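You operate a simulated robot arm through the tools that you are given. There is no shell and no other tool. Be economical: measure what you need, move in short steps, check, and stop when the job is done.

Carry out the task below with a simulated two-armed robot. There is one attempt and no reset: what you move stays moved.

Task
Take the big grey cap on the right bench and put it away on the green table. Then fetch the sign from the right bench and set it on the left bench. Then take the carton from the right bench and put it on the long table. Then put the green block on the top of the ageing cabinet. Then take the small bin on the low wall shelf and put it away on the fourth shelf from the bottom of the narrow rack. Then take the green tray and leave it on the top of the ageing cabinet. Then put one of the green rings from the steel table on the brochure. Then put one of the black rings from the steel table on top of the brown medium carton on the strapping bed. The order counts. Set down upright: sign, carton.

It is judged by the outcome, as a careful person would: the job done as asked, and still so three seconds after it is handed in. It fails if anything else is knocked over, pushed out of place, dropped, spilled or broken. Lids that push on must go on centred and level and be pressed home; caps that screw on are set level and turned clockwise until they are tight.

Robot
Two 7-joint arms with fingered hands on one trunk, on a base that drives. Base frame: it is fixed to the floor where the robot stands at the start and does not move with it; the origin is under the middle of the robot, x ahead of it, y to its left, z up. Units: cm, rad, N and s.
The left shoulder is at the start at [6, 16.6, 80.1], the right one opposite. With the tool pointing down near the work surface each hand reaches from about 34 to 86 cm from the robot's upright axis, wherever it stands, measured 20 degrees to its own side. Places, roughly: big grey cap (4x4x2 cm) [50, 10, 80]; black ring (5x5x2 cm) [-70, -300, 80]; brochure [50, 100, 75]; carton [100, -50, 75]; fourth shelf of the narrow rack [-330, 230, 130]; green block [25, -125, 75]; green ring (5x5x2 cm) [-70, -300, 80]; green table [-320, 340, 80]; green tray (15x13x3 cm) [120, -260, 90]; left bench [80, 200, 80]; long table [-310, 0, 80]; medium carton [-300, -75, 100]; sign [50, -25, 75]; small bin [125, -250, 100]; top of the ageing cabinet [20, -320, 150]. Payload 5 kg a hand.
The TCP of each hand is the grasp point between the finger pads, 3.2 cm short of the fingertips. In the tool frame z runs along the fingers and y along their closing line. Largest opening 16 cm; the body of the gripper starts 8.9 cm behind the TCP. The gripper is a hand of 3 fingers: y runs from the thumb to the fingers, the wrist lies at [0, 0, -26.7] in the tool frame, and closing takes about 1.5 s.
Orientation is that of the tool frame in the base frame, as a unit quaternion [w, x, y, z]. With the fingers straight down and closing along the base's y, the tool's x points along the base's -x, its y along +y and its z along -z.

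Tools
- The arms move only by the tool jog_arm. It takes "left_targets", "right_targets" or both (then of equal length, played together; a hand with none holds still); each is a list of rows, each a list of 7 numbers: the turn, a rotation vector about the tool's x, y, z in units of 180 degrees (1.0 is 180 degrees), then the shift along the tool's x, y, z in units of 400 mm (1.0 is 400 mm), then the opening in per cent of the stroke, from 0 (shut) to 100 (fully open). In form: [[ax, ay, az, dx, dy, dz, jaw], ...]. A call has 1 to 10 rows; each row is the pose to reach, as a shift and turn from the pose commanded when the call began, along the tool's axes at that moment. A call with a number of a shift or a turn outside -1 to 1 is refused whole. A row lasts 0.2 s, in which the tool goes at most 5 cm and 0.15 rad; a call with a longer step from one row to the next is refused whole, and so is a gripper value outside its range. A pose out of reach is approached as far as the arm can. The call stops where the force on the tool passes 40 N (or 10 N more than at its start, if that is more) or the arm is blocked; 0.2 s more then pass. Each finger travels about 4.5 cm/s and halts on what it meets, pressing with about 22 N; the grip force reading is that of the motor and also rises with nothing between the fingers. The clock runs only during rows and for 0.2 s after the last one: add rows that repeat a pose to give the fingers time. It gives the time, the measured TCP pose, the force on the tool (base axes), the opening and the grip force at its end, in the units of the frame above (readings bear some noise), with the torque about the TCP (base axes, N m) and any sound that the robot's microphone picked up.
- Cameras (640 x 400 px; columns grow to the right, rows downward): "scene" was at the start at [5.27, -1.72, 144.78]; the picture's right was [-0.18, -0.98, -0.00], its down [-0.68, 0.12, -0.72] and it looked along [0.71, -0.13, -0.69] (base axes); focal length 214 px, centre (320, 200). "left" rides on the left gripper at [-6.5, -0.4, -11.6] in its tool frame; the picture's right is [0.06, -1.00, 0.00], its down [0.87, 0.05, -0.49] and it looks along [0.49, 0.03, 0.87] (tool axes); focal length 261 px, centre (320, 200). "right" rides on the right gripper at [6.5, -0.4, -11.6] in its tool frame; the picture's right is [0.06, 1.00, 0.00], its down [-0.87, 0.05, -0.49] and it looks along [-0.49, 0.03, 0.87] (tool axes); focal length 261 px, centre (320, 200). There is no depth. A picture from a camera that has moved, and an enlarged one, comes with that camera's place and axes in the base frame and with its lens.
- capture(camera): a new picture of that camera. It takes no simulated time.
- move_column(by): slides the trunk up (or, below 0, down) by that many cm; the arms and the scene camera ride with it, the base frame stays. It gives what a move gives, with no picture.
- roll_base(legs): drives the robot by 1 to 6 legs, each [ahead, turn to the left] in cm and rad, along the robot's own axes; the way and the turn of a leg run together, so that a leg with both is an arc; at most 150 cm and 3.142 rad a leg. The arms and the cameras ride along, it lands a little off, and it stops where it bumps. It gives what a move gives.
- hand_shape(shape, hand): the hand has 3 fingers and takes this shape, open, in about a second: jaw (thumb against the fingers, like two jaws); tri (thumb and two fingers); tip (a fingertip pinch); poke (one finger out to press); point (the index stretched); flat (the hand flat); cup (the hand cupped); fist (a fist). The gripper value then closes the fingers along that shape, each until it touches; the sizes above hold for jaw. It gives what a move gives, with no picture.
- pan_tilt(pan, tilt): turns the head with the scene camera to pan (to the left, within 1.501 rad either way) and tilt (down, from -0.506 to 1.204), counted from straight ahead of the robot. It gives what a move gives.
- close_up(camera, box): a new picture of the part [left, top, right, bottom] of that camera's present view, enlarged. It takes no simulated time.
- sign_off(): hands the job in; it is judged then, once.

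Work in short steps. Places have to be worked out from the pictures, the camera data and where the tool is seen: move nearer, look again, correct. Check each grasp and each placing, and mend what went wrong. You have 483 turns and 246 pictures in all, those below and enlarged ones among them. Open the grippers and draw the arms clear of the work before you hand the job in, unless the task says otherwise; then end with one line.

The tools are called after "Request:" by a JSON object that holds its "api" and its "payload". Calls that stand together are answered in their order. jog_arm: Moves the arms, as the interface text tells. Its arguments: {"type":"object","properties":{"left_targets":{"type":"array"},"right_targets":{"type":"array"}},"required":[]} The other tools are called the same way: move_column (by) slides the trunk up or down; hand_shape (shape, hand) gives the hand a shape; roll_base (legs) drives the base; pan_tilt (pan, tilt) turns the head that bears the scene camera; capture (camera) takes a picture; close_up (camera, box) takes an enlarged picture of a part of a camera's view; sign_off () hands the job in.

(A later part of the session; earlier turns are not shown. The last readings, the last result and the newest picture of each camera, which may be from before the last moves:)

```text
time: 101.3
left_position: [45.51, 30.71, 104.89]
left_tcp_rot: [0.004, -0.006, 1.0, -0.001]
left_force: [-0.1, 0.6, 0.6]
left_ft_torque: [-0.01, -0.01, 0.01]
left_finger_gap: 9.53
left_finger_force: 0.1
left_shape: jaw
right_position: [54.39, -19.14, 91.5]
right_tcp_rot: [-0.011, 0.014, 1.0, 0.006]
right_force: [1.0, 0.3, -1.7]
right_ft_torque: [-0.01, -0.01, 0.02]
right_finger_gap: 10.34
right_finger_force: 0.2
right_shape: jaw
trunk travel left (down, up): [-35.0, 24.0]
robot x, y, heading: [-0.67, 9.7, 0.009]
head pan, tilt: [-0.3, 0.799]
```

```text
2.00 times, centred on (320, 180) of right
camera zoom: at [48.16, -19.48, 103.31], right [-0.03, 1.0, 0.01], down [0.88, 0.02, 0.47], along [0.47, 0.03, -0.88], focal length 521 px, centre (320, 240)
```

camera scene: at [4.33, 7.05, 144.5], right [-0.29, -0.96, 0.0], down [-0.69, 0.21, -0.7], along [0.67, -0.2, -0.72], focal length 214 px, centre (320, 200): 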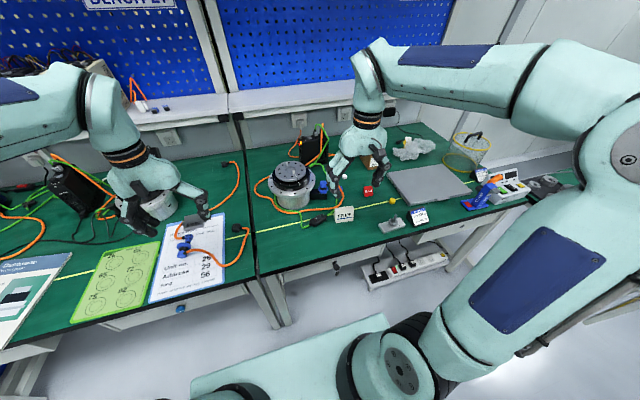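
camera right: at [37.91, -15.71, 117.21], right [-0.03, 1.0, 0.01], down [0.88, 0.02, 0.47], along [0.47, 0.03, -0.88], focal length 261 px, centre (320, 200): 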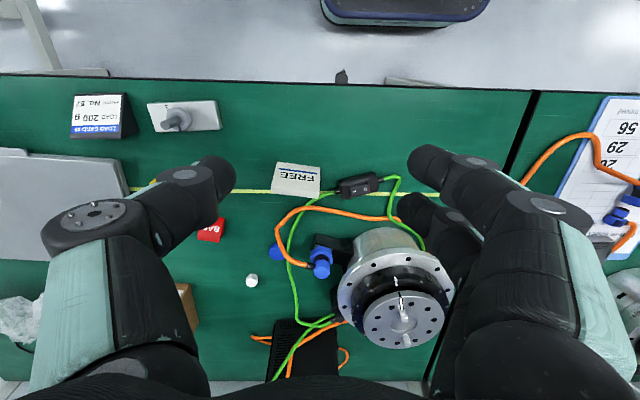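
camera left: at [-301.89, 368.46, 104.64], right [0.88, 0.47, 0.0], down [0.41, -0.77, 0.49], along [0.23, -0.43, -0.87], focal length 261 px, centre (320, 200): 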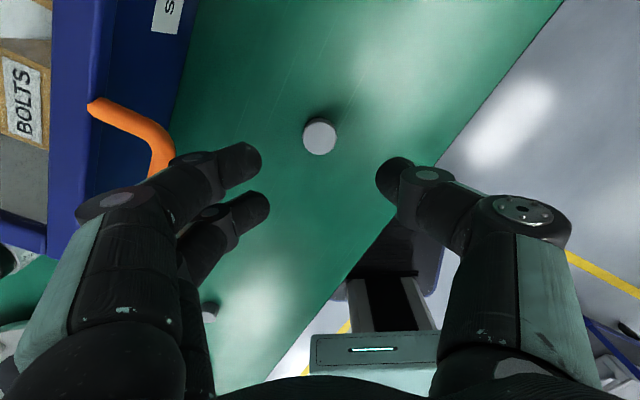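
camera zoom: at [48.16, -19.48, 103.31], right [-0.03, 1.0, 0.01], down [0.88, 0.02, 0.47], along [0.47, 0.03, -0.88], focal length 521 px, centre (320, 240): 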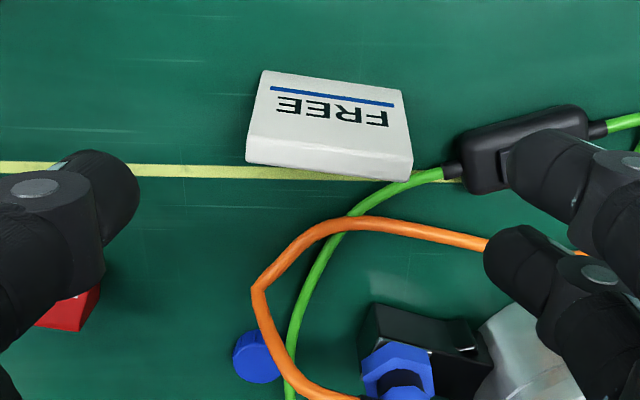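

The sign is about 8 cm wide, turned 8° clockwise, and centred near [55.9, -18.2] with a flat top. I'll align the hand, lower it partway and check.

Request:
{"api": "jog_arm", "payload": {"right_targets": [[0.0038, -0.007, 0.024, -0.02, 0.012, 0, 62], [0.0038, -0.007, 0.047, -0.042, 0.0235, 0.05, 62], [0.0038, -0.007, 0.047, -0.042, 0.0235, 0.12, 62], [0.0038, -0.007, 0.047, -0.042, 0.0235, 0.17, 62], [0.0038, -0.007, 0.047, -0.042, 0.0235, 0.17, 62]]}}

Request:
{"api": "capture", "payload": {"camera": "right"}}

```text
time: 102.5
left_position: [45.62, 30.66, 104.85]
left_tcp_rot: [0.004, -0.005, 1.0, -0.001]
left_force: [-0.1, 0.9, 0.8]
left_ft_torque: [0.0, 0.02, -0.03]
left_finger_gap: 9.53
left_finger_force: 0.0
left_shape: jaw
right_position: [56.17, -18.17, 84.78]
right_tcp_rot: [-0.001, 0.089, 0.996, 0.0]
right_force: [0.9, 0.2, -0.4]
right_ft_torque: [-0.02, 0.0, 0.01]
right_finger_gap: 9.97
right_finger_force: 0.0
right_shape: jaw
trunk travel left (down, up): [-35.0, 24.0]
robot x, y, heading: [-0.66, 9.6, 0.007]
head pan, tilt: [-0.3, 0.799]
```

```text
218 pictures are left
camera right: at [49.58, -17.36, 96.39], right [0.12, 0.99, 0.0], down [0.87, -0.1, 0.49], along [0.49, -0.06, -0.87], focal length 261 px, centre (320, 200)
```

right: 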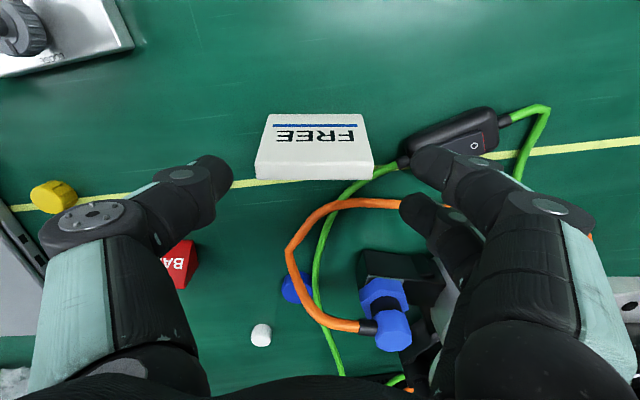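

Hand and sign are parallel now. I'll nudge 0.4 cm back, lower to TCP z≈80.6 and close.

Request:
{"api": "jog_arm", "payload": {"right_targets": [[0, 0, 0, 0.009, -0.005, 0.04, 62], [0, 0, 0, 0.009, -0.005, 0.075, 62], [0, 0, 0, 0.009, -0.005, 0.105, 62], [0, 0, 0, 0.009, -0.005, 0.105, 50], [0, 0, 0, 0.009, -0.005, 0.105, 40], [0, 0, 0, 0.009, -0.005, 0.105, 40], [0, 0, 0, 0.009, -0.005, 0.105, 40]]}}

Request:
{"api": "capture", "payload": {"camera": "right"}}

```text
time: 104.1
left_position: [45.56, 30.69, 104.86]
left_tcp_rot: [0.004, -0.005, 1.0, -0.001]
left_force: [0.3, 0.1, 0.4]
left_ft_torque: [0.0, 0.0, -0.02]
left_finger_gap: 9.58
left_finger_force: 0.1
left_shape: jaw
right_position: [55.67, -18.16, 80.56]
right_tcp_rot: [-0.001, 0.089, 0.996, -0.001]
right_force: [-0.2, -0.3, 0.6]
right_ft_torque: [0.0, 0.0, -0.01]
right_finger_gap: 6.87
right_finger_force: 22.4
right_shape: jaw
trunk travel left (down, up): [-35.0, 24.0]
robot x, y, heading: [-0.39, 9.71, 0.005]
head pan, tilt: [-0.3, 0.799]
```

```text
217 pictures are left
camera right: at [49.21, -17.51, 92.18], right [0.12, 0.99, 0.0], down [0.87, -0.1, 0.49], along [0.49, -0.06, -0.87], focal length 261 px, centre (320, 200)
```

right: 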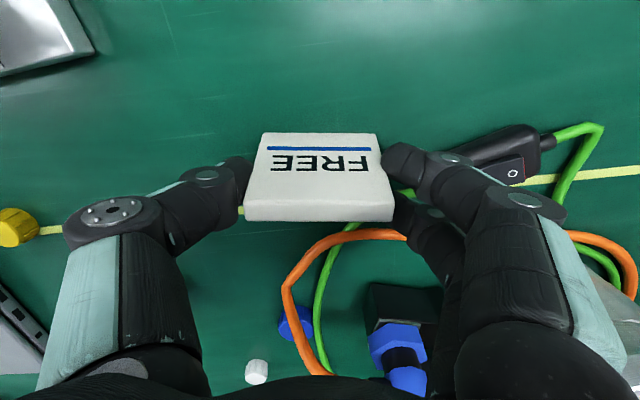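

Both sides hold the sign, gap 6.9 cm. I'll lift it and check.

Request:
{"api": "jog_arm", "payload": {"right_targets": [[0, 0, 0, 0, 0, -0.03, 38], [0, 0, 0, 0, 0, -0.1, 38], [0, 0, 0, 0, 0, -0.2, 38], [0, 0, 0, 0, 0, -0.3, 38], [0, 0, 0, 0, 0, -0.4, 38], [0, 0, 0, 0, 0, -0.5, 38], [0, 0, 0, 0, 0, -0.6, 38]]}}

Request:
{"api": "capture", "payload": {"camera": "right"}}

```text
time: 105.7
left_position: [45.49, 30.75, 104.85]
left_tcp_rot: [0.004, -0.005, 1.0, -0.001]
left_force: [-0.4, 0.7, -0.8]
left_ft_torque: [0.02, 0.01, -0.01]
left_finger_gap: 9.57
left_finger_force: 0.1
left_shape: jaw
right_position: [55.67, -18.36, 104.64]
right_tcp_rot: [-0.001, 0.089, 0.996, 0.0]
right_force: [0.1, -0.6, 0.1]
right_ft_torque: [0.02, -0.01, 0.01]
right_finger_gap: 6.89
right_finger_force: 22.1
right_shape: jaw
trunk travel left (down, up): [-35.0, 24.0]
robot x, y, heading: [-0.42, 9.43, 0.008]
head pan, tilt: [-0.3, 0.799]
```

```text
216 pictures are left
camera right: at [49.25, -17.46, 116.14], right [0.12, 0.99, 0.0], down [0.87, -0.1, 0.49], along [0.49, -0.06, -0.87], focal length 261 px, centre (320, 200)
```

right: 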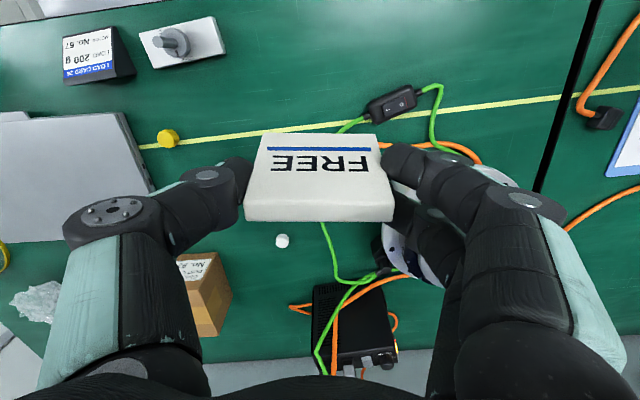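

The sign is secure. I'll back away, drive along toward the left bench to y≈180 (short of the trolley), face the benches and look.

Request:
{"api": "roll_base", "payload": {"legs": [[-70, 0], [0, 1.56], [150, 0], [20, 0], [0, -1.56]]}}

Request:
{"api": "pan_tilt", "payload": {"pan": 0.3, "tilt": 0.5}}

Request:
{"api": "capture", "payload": {"camera": "scene"}}

```text
time: 125.3
left_position: [-24.76, 199.18, 104.86]
left_tcp_rot: [0.003, -0.011, 1.0, -0.001]
left_force: [0.0, 0.2, -0.9]
left_ft_torque: [-0.01, 0.05, 0.0]
left_finger_gap: 9.56
left_finger_force: 0.1
left_shape: jaw
right_position: [-14.07, 150.25, 104.44]
right_tcp_rot: [-0.001, 0.084, 0.996, 0.0]
right_force: [-0.4, 0.1, -0.3]
right_ft_torque: [0.04, 0.02, 0.0]
right_finger_gap: 6.83
right_finger_force: 22.6
right_shape: jaw
trunk travel left (down, up): [-35.0, 24.0]
robot x, y, heading: [-70.46, 177.36, 0.018]
head pan, tilt: [-0.3, 0.799]
```

```text
time: 126.3
left_position: [-24.69, 199.13, 104.84]
left_tcp_rot: [0.003, -0.011, 1.0, -0.001]
left_force: [0.2, 0.4, -0.6]
left_ft_torque: [0.01, -0.01, 0.03]
left_finger_gap: 9.55
left_finger_force: 0.1
left_shape: jaw
right_position: [-14.1, 150.14, 104.55]
right_tcp_rot: [0.0, 0.084, 0.996, -0.001]
right_force: [0.0, 0.0, 0.3]
right_ft_torque: [-0.04, -0.04, 0.01]
right_finger_gap: 6.83
right_finger_force: 21.5
right_shape: jaw
trunk travel left (down, up): [-35.0, 24.0]
robot x, y, heading: [-70.69, 177.36, 0.018]
head pan, tilt: [0.3, 0.499]
```

```text
215 pictures are left
camera scene: at [-64.83, 180.01, 147.09], right [0.31, -0.95, 0.0], down [-0.46, -0.15, -0.88], along [0.83, 0.27, -0.48], focal length 214 px, centre (320, 200)
```

scene: 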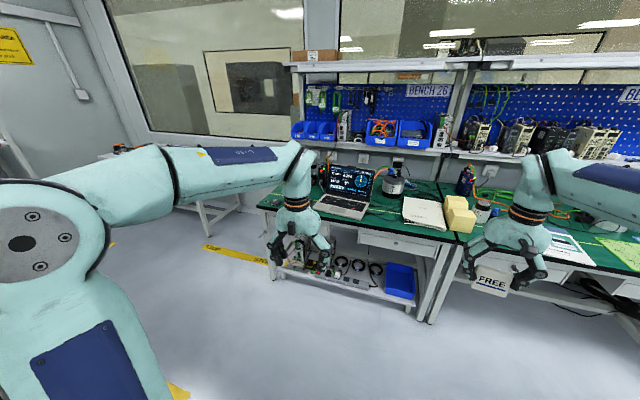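

Bench 26 (y≈140–255) is the left bench; there's a free spot around [58, 177] between laptop and notebook. I'll move closer and look from above.

Request:
{"api": "roll_base", "payload": {"legs": [[0, 0.32], [50, 0], [0, -0.34]]}}

Request:
{"api": "pan_tilt", "payload": {"pan": -0.1, "tilt": 0.6}}

Request:
{"api": "capture", "payload": {"camera": "scene"}}

```text
time: 131.3
left_position: [22.59, 214.77, 104.89]
left_tcp_rot: [0.003, -0.002, 1.0, -0.001]
left_force: [-0.1, -0.1, -0.4]
left_ft_torque: [0.04, -0.01, 0.02]
left_finger_gap: 9.56
left_finger_force: 0.0
left_shape: jaw
right_position: [32.37, 165.69, 104.45]
right_tcp_rot: [-0.001, 0.092, 0.996, 0.0]
right_force: [0.0, -0.8, -0.4]
right_ft_torque: [0.02, 0.03, 0.03]
right_finger_gap: 6.8
right_finger_force: 22.2
right_shape: jaw
trunk travel left (down, up): [-35.0, 24.0]
robot x, y, heading: [-23.88, 193.99, 0.003]
head pan, tilt: [0.3, 0.499]
```

```text
time: 132.2
left_position: [22.43, 214.8, 104.8]
left_tcp_rot: [0.005, -0.002, 1.0, -0.001]
left_force: [-0.5, -0.8, 0.7]
left_ft_torque: [-0.02, 0.0, -0.01]
left_finger_gap: 9.56
left_finger_force: 0.1
left_shape: jaw
right_position: [32.33, 165.72, 104.54]
right_tcp_rot: [0.0, 0.092, 0.996, -0.001]
right_force: [-0.2, -0.6, -0.2]
right_ft_torque: [0.02, -0.03, 0.01]
right_finger_gap: 6.78
right_finger_force: 22.6
right_shape: jaw
trunk travel left (down, up): [-35.0, 24.0]
robot x, y, heading: [-24.02, 194.18, -0.004]
head pan, tilt: [-0.099, 0.6]
```

```text
214 pictures are left
camera scene: at [-17.83, 192.9, 146.19], right [-0.1, -1.0, 0.0], down [-0.56, 0.06, -0.83], along [0.82, -0.08, -0.56], focal length 214 px, centre (320, 200)
```

scene: 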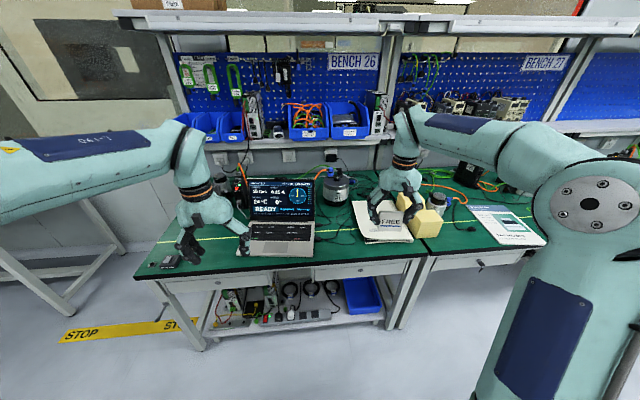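

The clear strip spans y≈166–188. I'll drive 22 cm forward, then carry the sign over [53, 178].

Request:
{"api": "roll_base", "payload": {"legs": [[22, 0]]}}

Request:
{"api": "jog_arm", "payload": {"right_targets": [[0, 0, 0, 0, 0.1, 0, 38], [0, 0, 0, 0, 0.2, 0, 38], [0, 0, 0, 0.02, 0.31, 0, 38], [0, 0, 0, 0.02, 0.31, 0.1, 38], [0, 0, 0, 0.02, 0.31, 0.2, 38]]}}

Request:
{"api": "capture", "payload": {"camera": "right"}}

```text
time: 133.9
left_position: [44.46, 214.94, 104.82]
left_tcp_rot: [0.003, -0.003, 1.0, 0.0]
left_force: [0.3, -0.1, 0.1]
left_ft_torque: [-0.05, 0.02, -0.01]
left_finger_gap: 9.52
left_finger_force: 0.1
left_shape: jaw
right_position: [54.46, 165.87, 104.52]
right_tcp_rot: [-0.001, 0.091, 0.996, -0.001]
right_force: [0.5, 0.2, -0.6]
right_ft_torque: [0.0, 0.04, 0.02]
right_finger_gap: 6.78
right_finger_force: 22.1
right_shape: jaw
trunk travel left (down, up): [-35.0, 24.0]
robot x, y, heading: [-1.52, 194.08, 0.004]
head pan, tilt: [-0.099, 0.6]
```

```text
time: 135.1
left_position: [44.5, 214.9, 104.84]
left_tcp_rot: [0.003, -0.003, 1.0, -0.001]
left_force: [0.6, -0.5, -0.3]
left_ft_torque: [-0.03, 0.03, 0.0]
left_finger_gap: 9.55
left_finger_force: 0.0
left_shape: jaw
right_position: [55.87, 178.23, 96.45]
right_tcp_rot: [-0.001, 0.092, 0.996, -0.001]
right_force: [0.1, 0.4, -1.1]
right_ft_torque: [0.03, -0.02, 0.01]
right_finger_gap: 6.8
right_finger_force: 22.6
right_shape: jaw
trunk travel left (down, up): [-35.0, 24.0]
robot x, y, heading: [-1.74, 194.31, -0.006]
head pan, tilt: [-0.099, 0.6]
```

```text
213 pictures are left
camera right: at [49.39, 179.06, 108.03], right [0.12, 0.99, 0.0], down [0.87, -0.1, 0.49], along [0.49, -0.06, -0.87], focal length 261 px, centre (320, 200)
```

right: 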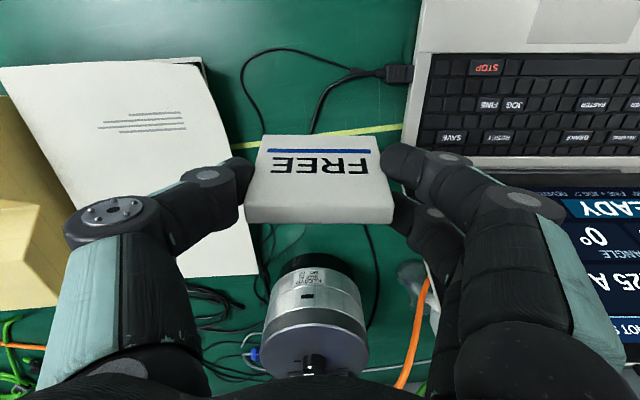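

A laptop cable runs through this strip, so I'd rather find a cleaner flat spot. I'll look at the bench to the left of the laptop and at the front strip.

Request:
{"api": "pan_tilt", "payload": {"pan": 0.25, "tilt": 0.9}}

Request:
{"api": "capture", "payload": {"camera": "scene"}}

Request:
{"api": "capture", "payload": {"camera": "left"}}

```text
time: 135.9
left_position: [44.45, 214.97, 104.85]
left_tcp_rot: [0.003, -0.002, 1.0, -0.001]
left_force: [-0.1, 0.3, -1.0]
left_ft_torque: [-0.01, -0.02, -0.01]
left_finger_gap: 9.58
left_finger_force: 0.0
left_shape: jaw
right_position: [55.71, 178.15, 96.47]
right_tcp_rot: [-0.001, 0.092, 0.996, -0.001]
right_force: [0.9, 0.9, -0.1]
right_ft_torque: [-0.01, 0.01, 0.0]
right_finger_gap: 6.8
right_finger_force: 22.2
right_shape: jaw
trunk travel left (down, up): [-35.0, 24.0]
robot x, y, heading: [-2.3, 194.0, 0.007]
head pan, tilt: [0.25, 0.901]
```

```text
212 pictures are left
camera scene: at [2.68, 195.66, 143.71], right [0.25, -0.97, 0.0], down [-0.76, -0.19, -0.62], along [0.6, 0.15, -0.78], focal length 214 px, centre (320, 200)
```

scene: 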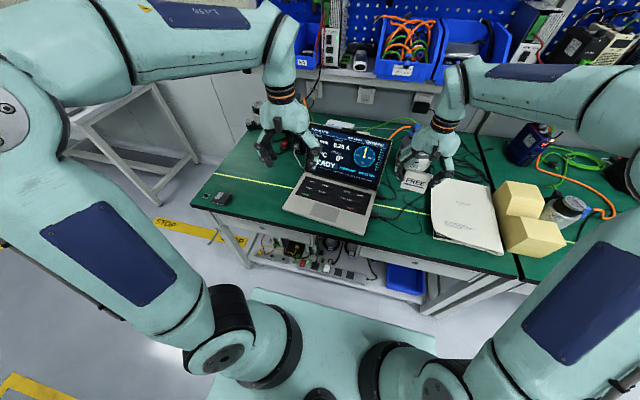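

```text
211 pictures are left
camera left: at [50.79, 214.61, 116.43], right [-0.06, -1.0, 0.0], down [-0.87, 0.05, 0.49], along [-0.48, 0.03, -0.87], focal length 261 px, centre (320, 200)
```

left: 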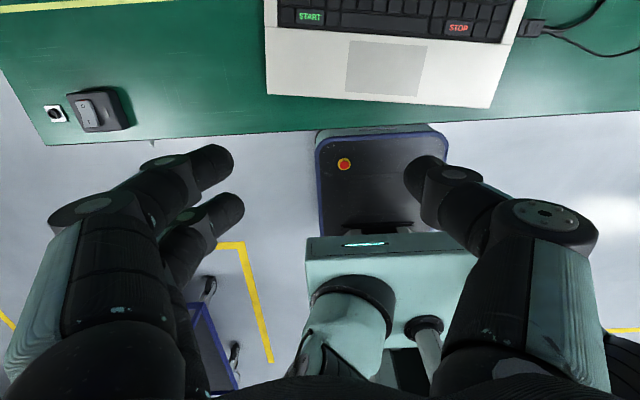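

The area between the switch box and the laptop, around [51, 232], is clean and flat. I'll lift the sign, back up 60 cm and come in diagonally to about y=222.

Request:
{"api": "jog_arm", "payload": {"right_targets": [[0, 0, 0, 0, 0, -0.1, 38], [0, 0, 0, 0, 0, -0.2, 38]]}}

Request:
{"api": "roll_base", "payload": {"legs": [[-60, 0], [0, 0.46], [66, 0], [0, -0.46]]}}

Request:
{"api": "capture", "payload": {"camera": "right"}}

```text
time: 136.5
left_position: [44.43, 214.96, 104.84]
left_tcp_rot: [0.004, -0.003, 1.0, -0.001]
left_force: [0.2, 0.2, -0.1]
left_ft_torque: [0.02, 0.01, -0.01]
left_finger_gap: 9.54
left_finger_force: 0.0
left_shape: jaw
right_position: [55.82, 178.16, 104.43]
right_tcp_rot: [-0.001, 0.092, 0.996, 0.0]
right_force: [0.2, -0.6, -0.2]
right_ft_torque: [0.0, 0.02, 0.03]
right_finger_gap: 6.81
right_finger_force: 21.9
right_shape: jaw
trunk travel left (down, up): [-35.0, 24.0]
robot x, y, heading: [-1.86, 193.78, 0.005]
head pan, tilt: [0.25, 0.901]
```

```text
time: 145.8
left_position: [43.51, 244.44, 104.91]
left_tcp_rot: [0.003, -0.004, 1.0, -0.001]
left_force: [-1.0, 0.1, 0.7]
left_ft_torque: [0.02, -0.01, 0.01]
left_finger_gap: 9.56
left_finger_force: 0.1
left_shape: jaw
right_position: [55.06, 207.89, 104.51]
right_tcp_rot: [-0.002, 0.09, 0.996, -0.001]
right_force: [-0.1, -0.4, -0.3]
right_ft_torque: [0.04, 0.0, -0.01]
right_finger_gap: 6.79
right_finger_force: 21.6
right_shape: jaw
trunk travel left (down, up): [-35.0, 24.0]
robot x, y, heading: [-2.22, 223.61, 0.006]
head pan, tilt: [0.25, 0.901]
```

```text
210 pictures are left
camera right: at [48.54, 208.67, 116.04], right [0.12, 0.99, 0.0], down [0.87, -0.1, 0.49], along [0.49, -0.06, -0.87], focal length 261 px, centre (320, 200)
```

right: 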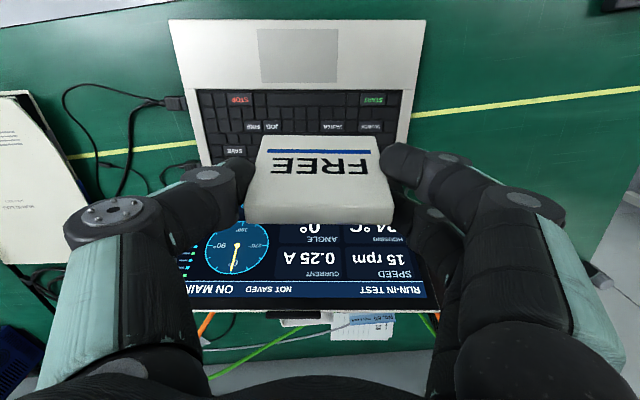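

The target is 24 cm to the left. I'll move the left hand out of the way and bring the sign across, squaring it up.

Request:
{"api": "jog_arm", "payload": {"left_targets": [[0, 0, 0, 0, 0.12, 0, 60], [0, 0, 0, 0, 0.24, 0, 60], [0, 0, 0, 0, 0.36, 0, 60], [0, 0, 0, 0, 0.48, 0, 60], [0, 0, 0, 0, 0.55, 0, 60], [0, 0, 0, 0, 0.6, 0, 60], [0, 0, 0, 0, 0.6, 0, 60]], "right_targets": [[0, 0, 0, 0, 0, 0, 38], [0, 0, 0, 0.04, 0.1, 0, 38], [0, 0, -0.02, 0.08, 0.2, 0, 38], [0, 0, -0.04, 0.12, 0.3, 0, 38], [0, 0, -0.057, 0.16, 0.4, 0, 38], [0, 0, -0.057, 0.19, 0.5, 0, 38], [0, 0, -0.057, 0.207, 0.573, 0, 38]]}}

Request:
{"api": "capture", "payload": {"camera": "right"}}

```text
time: 147.4
left_position: [43.22, 268.55, 104.74]
left_tcp_rot: [0.004, -0.004, 1.0, -0.001]
left_force: [-0.3, 0.6, -0.3]
left_ft_torque: [0.01, -0.01, -0.02]
left_finger_gap: 9.58
left_finger_force: 0.1
left_shape: jaw
right_position: [51.07, 232.03, 104.55]
right_tcp_rot: [-0.001, 0.001, 1.0, 0.0]
right_force: [0.8, 0.5, -0.3]
right_ft_torque: [0.01, 0.02, 0.02]
right_finger_gap: 6.81
right_finger_force: 21.5
right_shape: jaw
trunk travel left (down, up): [-35.0, 24.0]
robot x, y, heading: [-2.9, 223.45, 0.004]
head pan, tilt: [0.25, 0.901]
```

```text
209 pictures are left
camera right: at [44.51, 231.68, 116.11], right [-0.06, 1.0, 0.0], down [0.87, 0.05, 0.49], along [0.49, 0.03, -0.87], focal length 261 px, centre (320, 200)
```

right: 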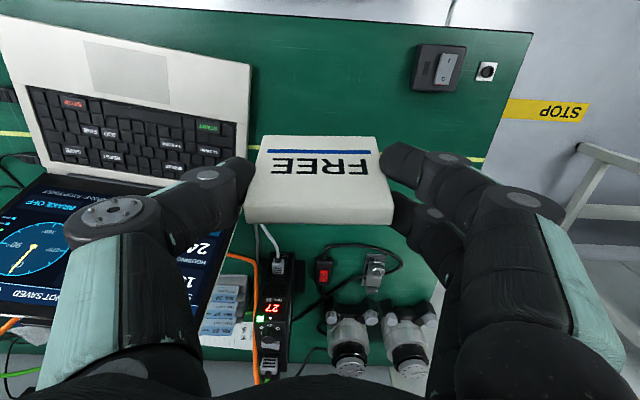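

The spot below is clear. I'll shift 1 cm left and lower the sign to just above the surface, then gently to contact.

Request:
{"api": "jog_arm", "payload": {"right_targets": [[0, 0, 0, 0, 0.025, 0.1, 38], [0, 0, 0, 0, 0.025, 0.2, 38], [0, 0, 0, 0, 0.025, 0.3, 38], [0, 0, 0, 0, 0.025, 0.4, 38], [0, 0, 0, 0, 0.025, 0.5, 38], [0, 0, 0, 0, 0.025, 0.55, 38], [0, 0, 0, 0, 0.025, 0.575, 38], [0, 0, 0, 0, 0.025, 0.585, 38], [0, 0, 0, 0, 0.025, 0.594, 38], [0, 0, 0, 0, 0.025, 0.6, 38]]}}

Request:
{"api": "capture", "payload": {"camera": "right"}}

```text
time: 149.6
left_position: [43.17, 268.49, 104.76]
left_tcp_rot: [0.004, -0.003, 1.0, 0.0]
left_force: [1.0, -0.1, 0.3]
left_ft_torque: [0.02, -0.01, -0.01]
left_finger_gap: 9.56
left_finger_force: 0.1
left_shape: jaw
right_position: [50.93, 232.98, 80.53]
right_tcp_rot: [-0.002, 0.001, 1.0, 0.0]
right_force: [-1.0, 0.3, 6.1]
right_ft_torque: [0.08, 0.03, -0.01]
right_finger_gap: 6.77
right_finger_force: 22.0
right_shape: jaw
trunk travel left (down, up): [-35.0, 24.0]
robot x, y, heading: [-2.71, 223.46, 0.006]
head pan, tilt: [0.25, 0.901]
```

```text
208 pictures are left
camera right: at [44.4, 232.61, 92.11], right [-0.06, 1.0, 0.0], down [0.87, 0.05, 0.49], along [0.49, 0.03, -0.87], focal length 261 px, centre (320, 200)
```

right: 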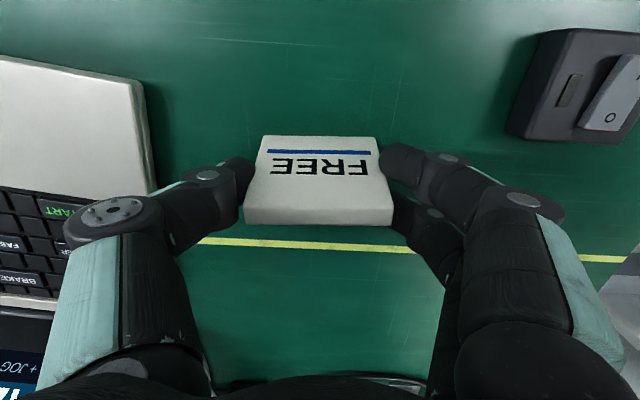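

The sign rests on the bench with 6 N contact force. I'll open the fingers and lift away.

Request:
{"api": "jog_arm", "payload": {"right_targets": [[0, 0, 0, 0, 0, 0, 45], [0, 0, 0, 0, 0, 0, 55], [0, 0, 0, 0, 0, 0, 60], [0, 0, 0, 0, 0, 0, 60], [0, 0, 0, 0, 0, -0.05, 60], [0, 0, 0, 0, 0, -0.12, 60], [0, 0, 0, 0, 0, -0.24, 60], [0, 0, 0, 0, 0, -0.36, 60], [0, 0, 0, 0, 0, -0.48, 60], [0, 0, 0, 0, 0, -0.6, 60]]}}

Request:
{"api": "capture", "payload": {"camera": "right"}}

```text
time: 151.8
left_position: [43.16, 268.54, 104.86]
left_tcp_rot: [0.004, -0.004, 1.0, -0.001]
left_force: [0.3, -0.4, -0.1]
left_ft_torque: [0.01, -0.06, 0.02]
left_finger_gap: 9.54
left_finger_force: 0.1
left_shape: jaw
right_position: [50.97, 233.0, 104.54]
right_tcp_rot: [-0.002, -0.001, 1.0, -0.001]
right_force: [-0.4, 0.2, 0.9]
right_ft_torque: [0.03, -0.01, 0.0]
right_finger_gap: 9.56
right_finger_force: 0.1
right_shape: jaw
trunk travel left (down, up): [-35.0, 24.0]
robot x, y, heading: [-2.62, 223.88, 0.003]
head pan, tilt: [0.25, 0.901]
```

```text
207 pictures are left
camera right: at [44.5, 232.64, 116.11], right [-0.06, 1.0, 0.0], down [0.87, 0.05, 0.49], along [0.49, 0.03, -0.87], focal length 261 px, centre (320, 200)
```

right: 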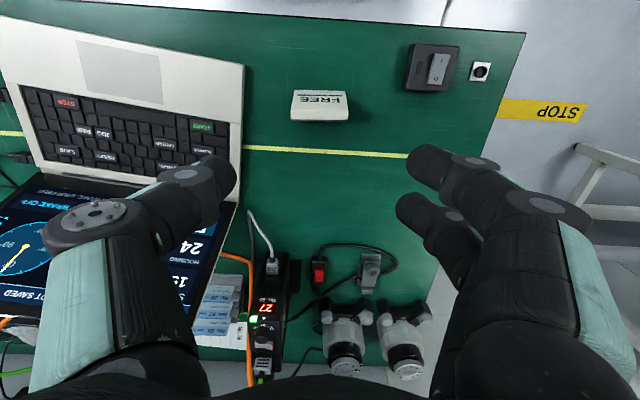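

The sign stands upright on the left bench. Now the carton: I'll tuck the hands, back off 50 cm, drive along to y≈-22 and face the right bench.

Request:
{"api": "jog_arm", "payload": {"left_targets": [[0, 0, 0, 0, -0.1, 0, 60], [0, 0, 0, 0, -0.2, 0, 60], [0, 0, 0, 0, -0.3, 0, 60], [0, 0, 0, 0, -0.4, 0, 60], [0, 0, 0, 0, -0.5, 0, 60], [0, 0, 0, 0, -0.55, 0, 60], [0, 0, 0, 0, -0.55, 0, 60]], "right_targets": [[0, 0, 0, 0.04, -0.11, 0, 60], [0, 0, 0, 0.08, -0.22, 0, 60], [0, 0, 0, 0.12, -0.33, 0, 60], [0, 0, 0, 0.14, -0.44, 0, 60], [0, 0, 0, 0.15, -0.55, 0, 60], [0, 0, 0, 0.15, -0.66, 0, 60], [0, 0, 0, 0.15, -0.75, 0, 60]]}}

Request:
{"api": "roll_base", "payload": {"legs": [[-52, 0], [0, -1.573], [150, 0], [100, 0], [0, 1.57]]}}

Request:
{"api": "pan_tilt", "payload": {"pan": -0.3, "tilt": 0.6}}

Request:
{"api": "capture", "payload": {"camera": "scene"}}

```text
time: 153.4
left_position: [43.33, 246.39, 104.84]
left_tcp_rot: [0.004, -0.005, 1.0, 0.0]
left_force: [-0.2, -1.0, 0.3]
left_ft_torque: [0.02, 0.02, 0.01]
left_finger_gap: 9.54
left_finger_force: 0.1
left_shape: jaw
right_position: [44.8, 202.84, 104.5]
right_tcp_rot: [-0.003, 0.001, 1.0, 0.0]
right_force: [0.1, 0.0, 0.1]
right_ft_torque: [0.0, 0.02, 0.01]
right_finger_gap: 9.56
right_finger_force: 0.0
right_shape: jaw
trunk travel left (down, up): [-35.0, 24.0]
robot x, y, heading: [-2.5, 223.49, 0.008]
head pan, tilt: [0.25, 0.901]
```

```text
time: 176.0
left_position: [-11.63, -6.18, 104.72]
left_tcp_rot: [0.003, 0.014, 1.0, -0.001]
left_force: [-0.4, 0.0, -1.3]
left_ft_torque: [-0.05, -0.02, 0.01]
left_finger_gap: 9.57
left_finger_force: 0.0
left_shape: jaw
right_position: [-11.79, -49.83, 104.45]
right_tcp_rot: [-0.002, 0.019, 1.0, -0.001]
right_force: [0.0, -0.2, 0.0]
right_ft_torque: [0.0, 0.03, -0.02]
right_finger_gap: 9.55
right_finger_force: 0.0
right_shape: jaw
trunk travel left (down, up): [-35.0, 24.0]
robot x, y, heading: [-58.07, -27.58, -0.03]
head pan, tilt: [0.25, 0.901]
```

```text
time: 177.0
left_position: [-11.63, -6.31, 104.73]
left_tcp_rot: [0.003, 0.014, 1.0, -0.002]
left_force: [0.1, 1.0, -0.2]
left_ft_torque: [-0.01, 0.0, 0.02]
left_finger_gap: 9.59
left_finger_force: 0.1
left_shape: jaw
right_position: [-11.59, -49.9, 104.44]
right_tcp_rot: [-0.002, 0.019, 1.0, 0.0]
right_force: [0.0, 0.5, 0.3]
right_ft_torque: [-0.02, 0.0, 0.01]
right_finger_gap: 9.55
right_finger_force: 0.1
right_shape: jaw
trunk travel left (down, up): [-35.0, 24.0]
robot x, y, heading: [-58.79, -27.56, -0.029]
head pan, tilt: [-0.3, 0.6]
```

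```text
206 pictures are left
camera scene: at [-52.93, -30.56, 146.18], right [-0.32, -0.95, 0.0], down [-0.53, 0.18, -0.82], along [0.78, -0.27, -0.57], focal length 214 px, centre (320, 200)
```

scene: 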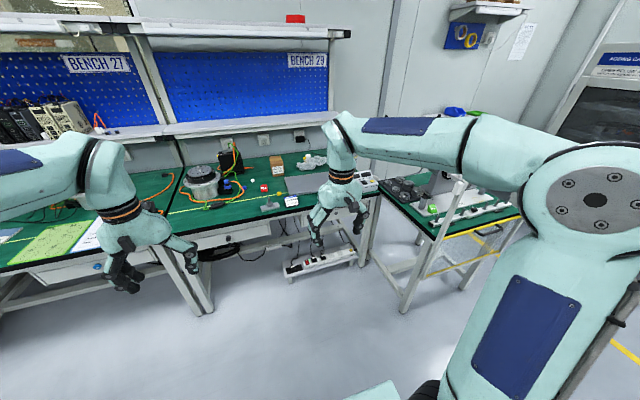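

The carton is at about [86, -46]. I'll drive forward 62 cm and view it with the right camera.

Request:
{"api": "roll_base", "payload": {"legs": [[62, 0.03]]}}

Request:
{"api": "capture", "payload": {"camera": "right"}}

Request:
{"api": "close_up", "payload": {"camera": "scene", "box": [200, 80, 400, 205]}}

```text
time: 180.4
left_position: [50.02, -6.24, 104.67]
left_tcp_rot: [0.004, 0.001, 1.0, -0.001]
left_force: [0.2, -1.3, 0.8]
left_ft_torque: [-0.01, 0.02, 0.0]
left_finger_gap: 9.55
left_finger_force: 0.2
left_shape: jaw
right_position: [50.93, -49.75, 104.56]
right_tcp_rot: [-0.003, 0.006, 1.0, 0.0]
right_force: [-0.2, 0.6, -0.2]
right_ft_torque: [0.01, 0.02, 0.0]
right_finger_gap: 9.57
right_finger_force: 0.0
right_shape: jaw
trunk travel left (down, up): [-35.0, 24.0]
robot x, y, heading: [4.14, -28.86, -0.006]
head pan, tilt: [-0.3, 0.6]
```

```text
205 pictures are left
camera right: at [44.48, -50.15, 116.1], right [-0.05, 1.0, 0.0], down [0.87, 0.04, 0.49], along [0.49, 0.02, -0.87], focal length 261 px, centre (320, 200)
```

right: 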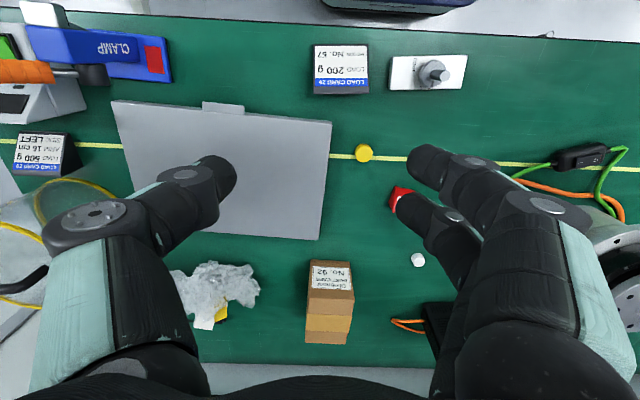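

```text
3.20 times, centred on (300, 142) of scene
camera zoom: at [9.29, -31.58, 146.18], right [-0.3, -0.95, 0.0], down [-0.54, 0.17, -0.82], along [0.79, -0.25, -0.57], focal length 686 px, centre (384, 384)
```

zoom: 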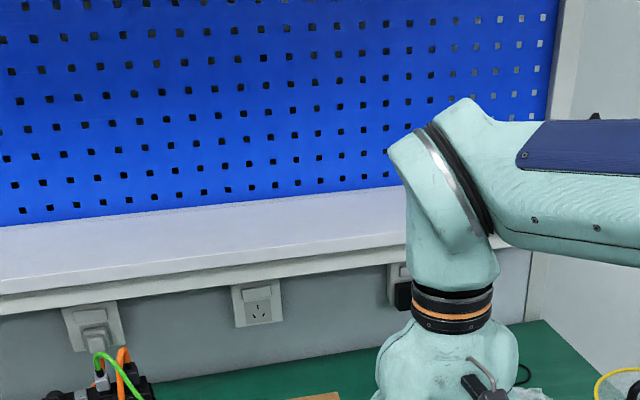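

The carton spans roughly x 82–97, y -50.5 to -41.5, top z≈83.4. I'll tilt the right hand 30° forward for reach and bring it to the front of it.

Request:
{"api": "jog_arm", "payload": {"right_targets": [[0, -0.04, 0, -0.09, 0.01, 0.02, 80], [0, -0.08, 0, -0.18, 0.02, 0.04, 80], [0, -0.12, 0, -0.27, 0.03, 0.06, 80], [0, -0.1667, 0, -0.36, 0.04, 0.08, 80], [0, -0.1667, 0, -0.45, 0.05, 0.1, 80], [0, -0.1667, 0, -0.54, 0.07, 0.12, 80], [0, -0.1667, 0, -0.63, 0.08, 0.14, 80], [0, -0.1667, 0, -0.725, 0.0875, 0.165, 80], [0, -0.1667, 0, -0.725, 0.0875, 0.165, 80]]}}

Request:
{"api": "capture", "payload": {"camera": "right"}}

Request:
{"api": "capture", "payload": {"camera": "scene"}}

```text
time: 182.4
left_position: [50.02, -6.15, 104.72]
left_tcp_rot: [0.003, 0.001, 1.0, -0.001]
left_force: [-0.4, -0.5, 1.2]
left_ft_torque: [-0.02, -0.05, 0.01]
left_finger_gap: 9.58
left_finger_force: 0.1
left_shape: jaw
right_position: [80.09, -46.65, 97.92]
right_tcp_rot: [0.258, 0.006, 0.966, -0.002]
right_force: [-0.3, -0.5, 0.4]
right_ft_torque: [-0.03, -0.02, -0.04]
right_finger_gap: 12.77
right_finger_force: 0.0
right_shape: jaw
trunk travel left (down, up): [-35.0, 24.0]
robot x, y, heading: [3.8, -28.88, -0.006]
head pan, tilt: [-0.3, 0.6]
```

```text
203 pictures are left
camera right: at [68.66, -46.98, 104.68], right [-0.04, 1.0, -0.03], down [0.51, 0.05, 0.86], along [0.86, 0.02, -0.51], focal length 261 px, centre (320, 200)
```

right: 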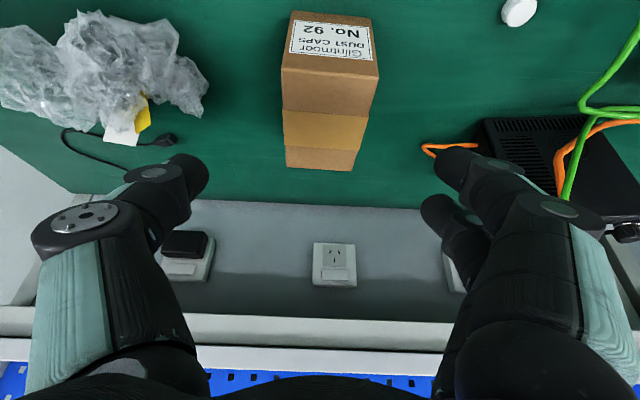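

```text
202 pictures are left
camera scene: at [9.24, -31.59, 146.19], right [-0.3, -0.95, 0.0], down [-0.54, 0.17, -0.83], along [0.79, -0.25, -0.56], focal length 214 px, centre (320, 200)
```

scene: 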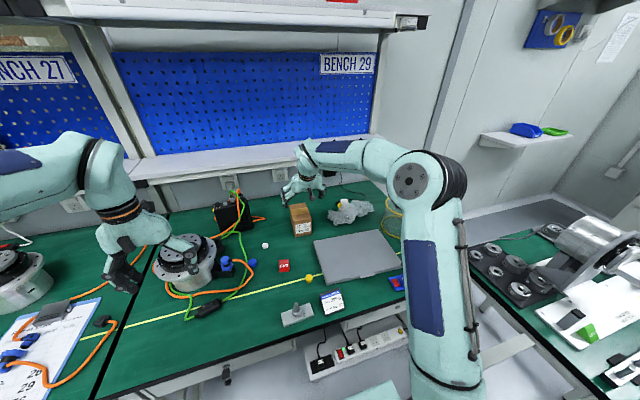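

The carton measures about 8.4 wide, 10.5 deep, centre [87.5, -46.1]. I'll slide the fingers down along its sides and close.

Request:
{"api": "jog_arm", "payload": {"right_targets": [[0, 0, 0, 0.013, 0.003, 0.1, 80], [0, 0, 0, 0.03, 0.006, 0.2, 80], [0, 0, 0, 0.045, 0.01, 0.3, 80], [0, 0, 0, 0.056, 0.0125, 0.4, 80], [0, 0, 0, 0.066, 0.0125, 0.464, 80], [0, 0, 0, 0.066, 0.0125, 0.464, 65], [0, 0, 0, 0.066, 0.0125, 0.464, 45], [0, 0, 0, 0.066, 0.0125, 0.464, 45], [0, 0, 0, 0.066, 0.0125, 0.464, 45]]}}

Request:
{"api": "capture", "payload": {"camera": "right"}}

```text
time: 184.4
left_position: [50.05, -6.14, 104.73]
left_tcp_rot: [0.004, 0.001, 1.0, -0.001]
left_force: [-0.1, -1.0, 0.2]
left_ft_torque: [-0.04, -0.01, 0.0]
left_finger_gap: 9.56
left_finger_force: 0.0
left_shape: jaw
right_position: [86.99, -46.34, 80.47]
right_tcp_rot: [0.257, 0.006, 0.966, -0.003]
right_force: [0.1, 0.9, 0.0]
right_ft_torque: [-0.05, 0.01, -0.03]
right_finger_gap: 7.6
right_finger_force: 22.2
right_shape: jaw
trunk travel left (down, up): [-35.0, 24.0]
robot x, y, heading: [3.65, -28.64, 0.001]
head pan, tilt: [-0.3, 0.6]
```

```text
201 pictures are left
camera right: at [75.54, -46.62, 87.22], right [-0.04, 1.0, -0.03], down [0.51, 0.05, 0.86], along [0.86, 0.02, -0.51], focal length 261 px, centre (320, 200)
```

right: 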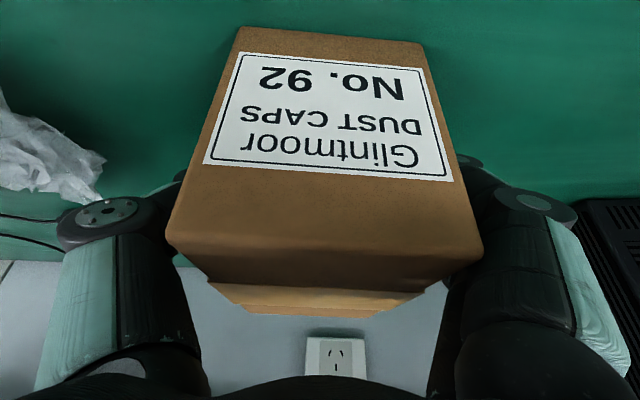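

Gripped on both sides. I'll lift straight up 20 cm and check that it's secure.

Request:
{"api": "jog_arm", "payload": {"right_targets": [[0, 0, 0, -0.025, 0, -0.043, 43], [0, 0, 0, -0.075, 0, -0.13, 43], [0, 0, 0, -0.125, 0, -0.217, 43], [0, 0, 0, -0.175, 0, -0.3, 43], [0, 0, 0, -0.225, 0, -0.39, 43], [0, 0, 0, -0.25, 0, -0.433, 43]]}}

Request:
{"api": "capture", "payload": {"camera": "scene"}}

```text
time: 185.8
left_position: [50.04, -6.23, 104.67]
left_tcp_rot: [0.004, 0.001, 1.0, 0.0]
left_force: [0.2, -0.4, -0.4]
left_ft_torque: [0.0, 0.02, -0.01]
left_finger_gap: 9.57
left_finger_force: 0.1
left_shape: jaw
right_position: [87.01, -46.21, 100.47]
right_tcp_rot: [0.257, 0.005, 0.966, -0.002]
right_force: [-0.6, -0.1, -2.7]
right_ft_torque: [0.01, 0.01, 0.03]
right_finger_gap: 7.58
right_finger_force: 21.9
right_shape: jaw
trunk travel left (down, up): [-35.0, 24.0]
robot x, y, heading: [3.69, -28.77, -0.005]
head pan, tilt: [-0.3, 0.6]
```

```text
200 pictures are left
camera scene: at [9.27, -31.57, 146.18], right [-0.3, -0.95, 0.0], down [-0.54, 0.17, -0.82], along [0.79, -0.25, -0.57], focal length 214 px, centre (320, 200)
```

scene: 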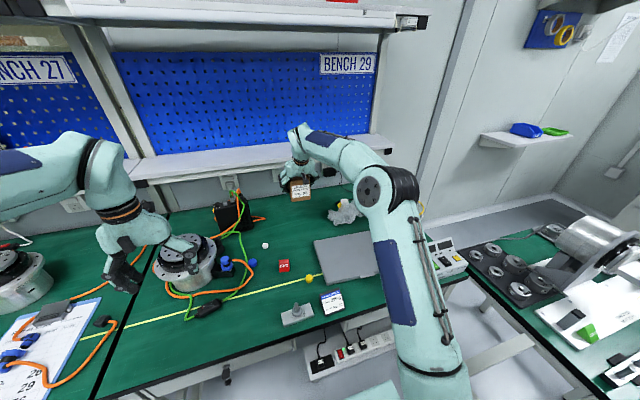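

The carton is secure. I'll draw it back close to the body, then back away and turn around to face the long table.

Request:
{"api": "jog_arm", "payload": {"right_targets": [[0, 0, 0, 0.09, 0, -0.07, 43], [0, 0, 0, 0.18, 0, -0.14, 43], [0, 0, 0, 0.27, 0, -0.21, 43], [0, 0, 0, 0.36, -0.02, -0.28, 43], [0, 0, 0, 0.45, -0.04, -0.35, 43], [0, 0, 0, 0.54, -0.06, -0.42, 43], [0, 0, 0, 0.63, -0.07, -0.49, 43], [0, 0, 0, 0.73, -0.08, -0.55, 43]]}}

Request:
{"api": "roll_base", "payload": {"legs": [[-80, 0], [0, 3.1], [60, 0]]}}

Request:
{"api": "pan_tilt", "payload": {"pan": 0.0, "tilt": 0.4}}

Request:
{"api": "capture", "payload": {"camera": "scene"}}

```text
time: 187.7
left_position: [49.97, -6.1, 104.81]
left_tcp_rot: [0.004, 0.001, 1.0, -0.001]
left_force: [0.1, 0.1, -0.3]
left_ft_torque: [-0.01, -0.04, 0.01]
left_finger_gap: 9.55
left_finger_force: 0.0
left_shape: jaw
right_position: [50.61, -49.08, 104.99]
right_tcp_rot: [0.259, 0.006, 0.966, -0.002]
right_force: [-0.4, 0.5, -2.2]
right_ft_torque: [0.01, 0.02, -0.02]
right_finger_gap: 7.59
right_finger_force: 21.7
right_shape: jaw
trunk travel left (down, up): [-35.0, 24.0]
robot x, y, heading: [3.76, -28.62, -0.002]
head pan, tilt: [-0.3, 0.6]
```

```text
time: 202.2
left_position: [-182.99, -48.41, 104.64]
left_tcp_rot: [-0.001, 1.0, -0.012, -0.004]
left_force: [0.6, -0.5, 0.0]
left_ft_torque: [0.03, -0.02, -0.03]
left_finger_gap: 9.58
left_finger_force: 0.1
left_shape: jaw
right_position: [-182.81, -5.56, 104.91]
right_tcp_rot: [-0.005, 0.966, -0.017, -0.258]
right_force: [0.4, -0.4, -3.0]
right_ft_torque: [0.0, -0.03, 0.01]
right_finger_gap: 7.54
right_finger_force: 21.3
right_shape: jaw
trunk travel left (down, up): [-35.0, 24.0]
robot x, y, heading: [-136.47, -26.65, 3.112]
head pan, tilt: [-0.3, 0.6]
```

```text
time: 203.0
left_position: [-182.95, -48.54, 104.75]
left_tcp_rot: [-0.001, 1.0, -0.012, -0.004]
left_force: [-0.2, -1.6, 0.5]
left_ft_torque: [-0.01, -0.02, 0.0]
left_finger_gap: 9.57
left_finger_force: 0.0
left_shape: jaw
right_position: [-182.89, -5.66, 105.02]
right_tcp_rot: [-0.004, 0.966, -0.016, -0.257]
right_force: [0.3, 0.8, -2.4]
right_ft_torque: [0.02, -0.04, 0.02]
right_finger_gap: 7.61
right_finger_force: 22.5
right_shape: jaw
trunk travel left (down, up): [-35.0, 24.0]
robot x, y, heading: [-136.33, -27.22, 3.109]
head pan, tilt: [0.0, 0.4]
```

```text
199 pictures are left
camera scene: at [-142.29, -27.04, 148.0], right [0.03, 1.0, 0.0], down [0.39, -0.01, -0.92], along [-0.92, 0.03, -0.39], focal length 214 px, centre (320, 200)
```

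scene: 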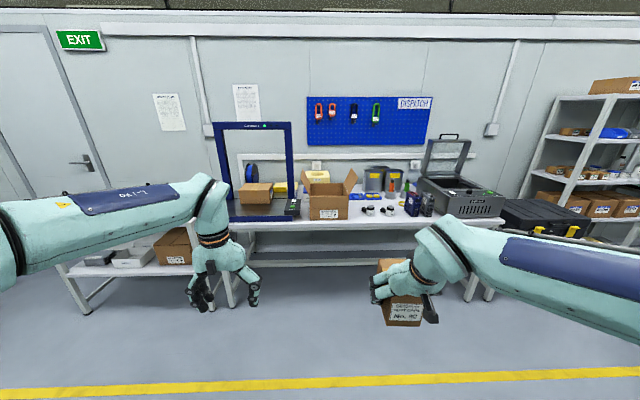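

The long table's front edge is near x=-260, y -30…80. I'll drive 55 cm closer and look down for a free spot.

Request:
{"api": "roll_base", "payload": {"legs": [[55, 0.03]]}}

Request:
{"api": "pan_tilt", "payload": {"pan": -0.35, "tilt": 0.7}}

Request:
{"api": "capture", "payload": {"camera": "scene"}}

```text
time: 206.2
left_position: [-237.42, -48.99, 104.65]
left_tcp_rot: [-0.001, 1.0, 0.002, -0.004]
left_force: [-0.7, 0.1, -0.2]
left_ft_torque: [0.02, -0.03, 0.01]
left_finger_gap: 9.57
left_finger_force: 0.0
left_shape: jaw
right_position: [-238.35, -6.34, 104.95]
right_tcp_rot: [0.0, 0.966, -0.002, -0.258]
right_force: [-0.1, -0.7, -2.7]
right_ft_torque: [0.03, -0.04, -0.03]
right_finger_gap: 7.56
right_finger_force: 22.0
right_shape: jaw
trunk travel left (down, up): [-35.0, 24.0]
robot x, y, heading: [-190.89, -26.14, -3.14]
head pan, tilt: [0.0, 0.4]
```

```text
time: 207.0
left_position: [-237.42, -49.1, 104.66]
left_tcp_rot: [0.0, 1.0, 0.002, -0.003]
left_force: [-0.3, 0.1, -0.2]
left_ft_torque: [0.01, 0.0, -0.01]
left_finger_gap: 9.55
left_finger_force: 0.0
left_shape: jaw
right_position: [-238.44, -6.27, 104.89]
right_tcp_rot: [-0.001, 0.966, -0.003, -0.258]
right_force: [-0.8, -0.3, -3.0]
right_ft_torque: [0.0, -0.01, 0.0]
right_finger_gap: 7.54
right_finger_force: 22.5
right_shape: jaw
trunk travel left (down, up): [-35.0, 24.0]
robot x, y, heading: [-191.72, -25.92, -3.137]
head pan, tilt: [-0.351, 0.7]
```

```text
198 pictures are left
camera scene: at [-196.13, -23.6, 145.33], right [0.34, 0.94, 0.0], down [0.61, -0.22, -0.77], along [-0.72, 0.26, -0.64], focal length 214 px, centre (320, 200)
```

scene: 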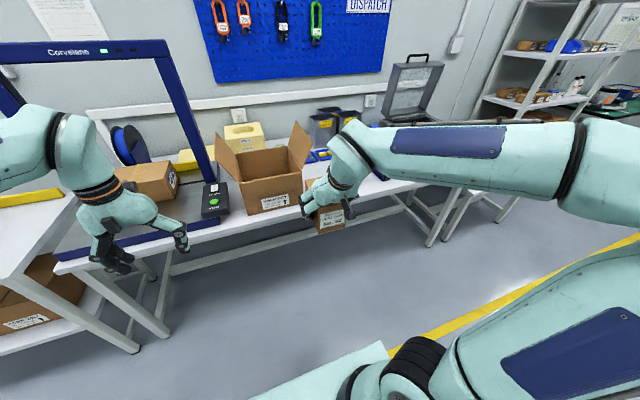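

Request:
{"api": "capture", "payload": {"camera": "right"}}

```text
197 pictures are left
camera right: at [-227.09, -5.88, 111.74], right [0.05, -1.0, -0.03], down [-0.51, -0.05, 0.86], along [-0.86, -0.03, -0.51], focal length 261 px, centre (320, 200)
```

right: 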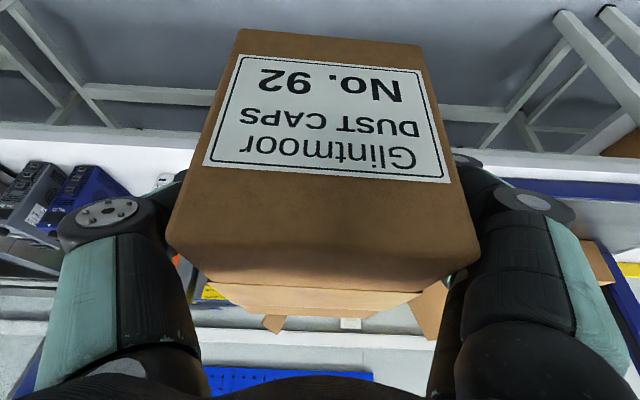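

The hand hides the table. I'll swing the right hand out 22 cm to its right and look again.

Request:
{"api": "jog_arm", "payload": {"right_targets": [[0, 0, 0, 0.05, -0.1, -0.03, 43], [0, 0, 0, 0.1, -0.2, -0.06, 43], [0, 0, 0, 0.1, -0.3, -0.06, 43], [0, 0, 0, 0.1, -0.4, -0.06, 43], [0, 0, 0, 0.1, -0.5, -0.06, 43], [0, 0, 0, 0.1, -0.6, -0.06, 43]]}}

Request:
{"api": "pan_tilt", "payload": {"pan": -0.4, "tilt": 0.5}}

Request:
{"api": "capture", "payload": {"camera": "scene"}}

```text
time: 208.4
left_position: [-237.38, -49.04, 104.7]
left_tcp_rot: [0.0, 1.0, 0.002, -0.003]
left_force: [0.0, 0.2, 0.2]
left_ft_torque: [-0.01, 0.0, -0.01]
left_finger_gap: 9.58
left_finger_force: 0.1
left_shape: jaw
right_position: [-233.58, 17.86, 105.0]
right_tcp_rot: [0.0, 0.966, -0.002, -0.258]
right_force: [-0.4, 0.3, -3.2]
right_ft_torque: [-0.04, -0.04, 0.04]
right_finger_gap: 7.55
right_finger_force: 22.2
right_shape: jaw
trunk travel left (down, up): [-35.0, 24.0]
robot x, y, heading: [-191.21, -26.22, -3.137]
head pan, tilt: [-0.351, 0.7]
```

```text
time: 209.2
left_position: [-237.37, -49.2, 104.91]
left_tcp_rot: [-0.001, 1.0, 0.002, -0.004]
left_force: [0.8, -0.7, 0.1]
left_ft_torque: [0.02, 0.03, 0.01]
left_finger_gap: 9.54
left_finger_force: 0.1
left_shape: jaw
right_position: [-233.67, 17.68, 105.03]
right_tcp_rot: [-0.001, 0.966, -0.002, -0.257]
right_force: [0.2, -0.4, -4.1]
right_ft_torque: [-0.03, -0.05, -0.01]
right_finger_gap: 7.56
right_finger_force: 21.7
right_shape: jaw
trunk travel left (down, up): [-35.0, 24.0]
robot x, y, heading: [-191.38, -26.22, -3.139]
head pan, tilt: [-0.4, 0.499]
```

```text
196 pictures are left
camera scene: at [-196.52, -22.96, 147.09], right [0.39, 0.92, 0.0], down [0.44, -0.19, -0.88], along [-0.81, 0.34, -0.48], focal length 214 px, centre (320, 200)
```

scene: 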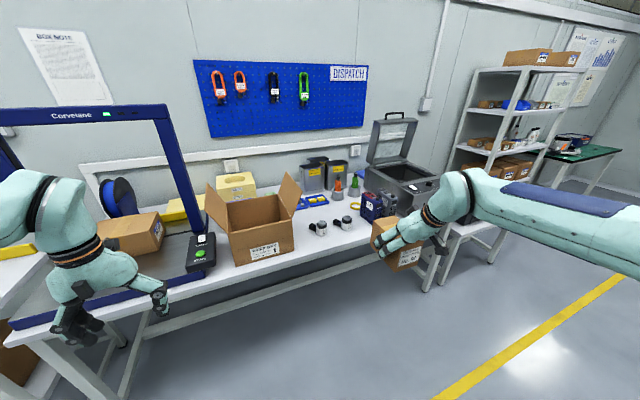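

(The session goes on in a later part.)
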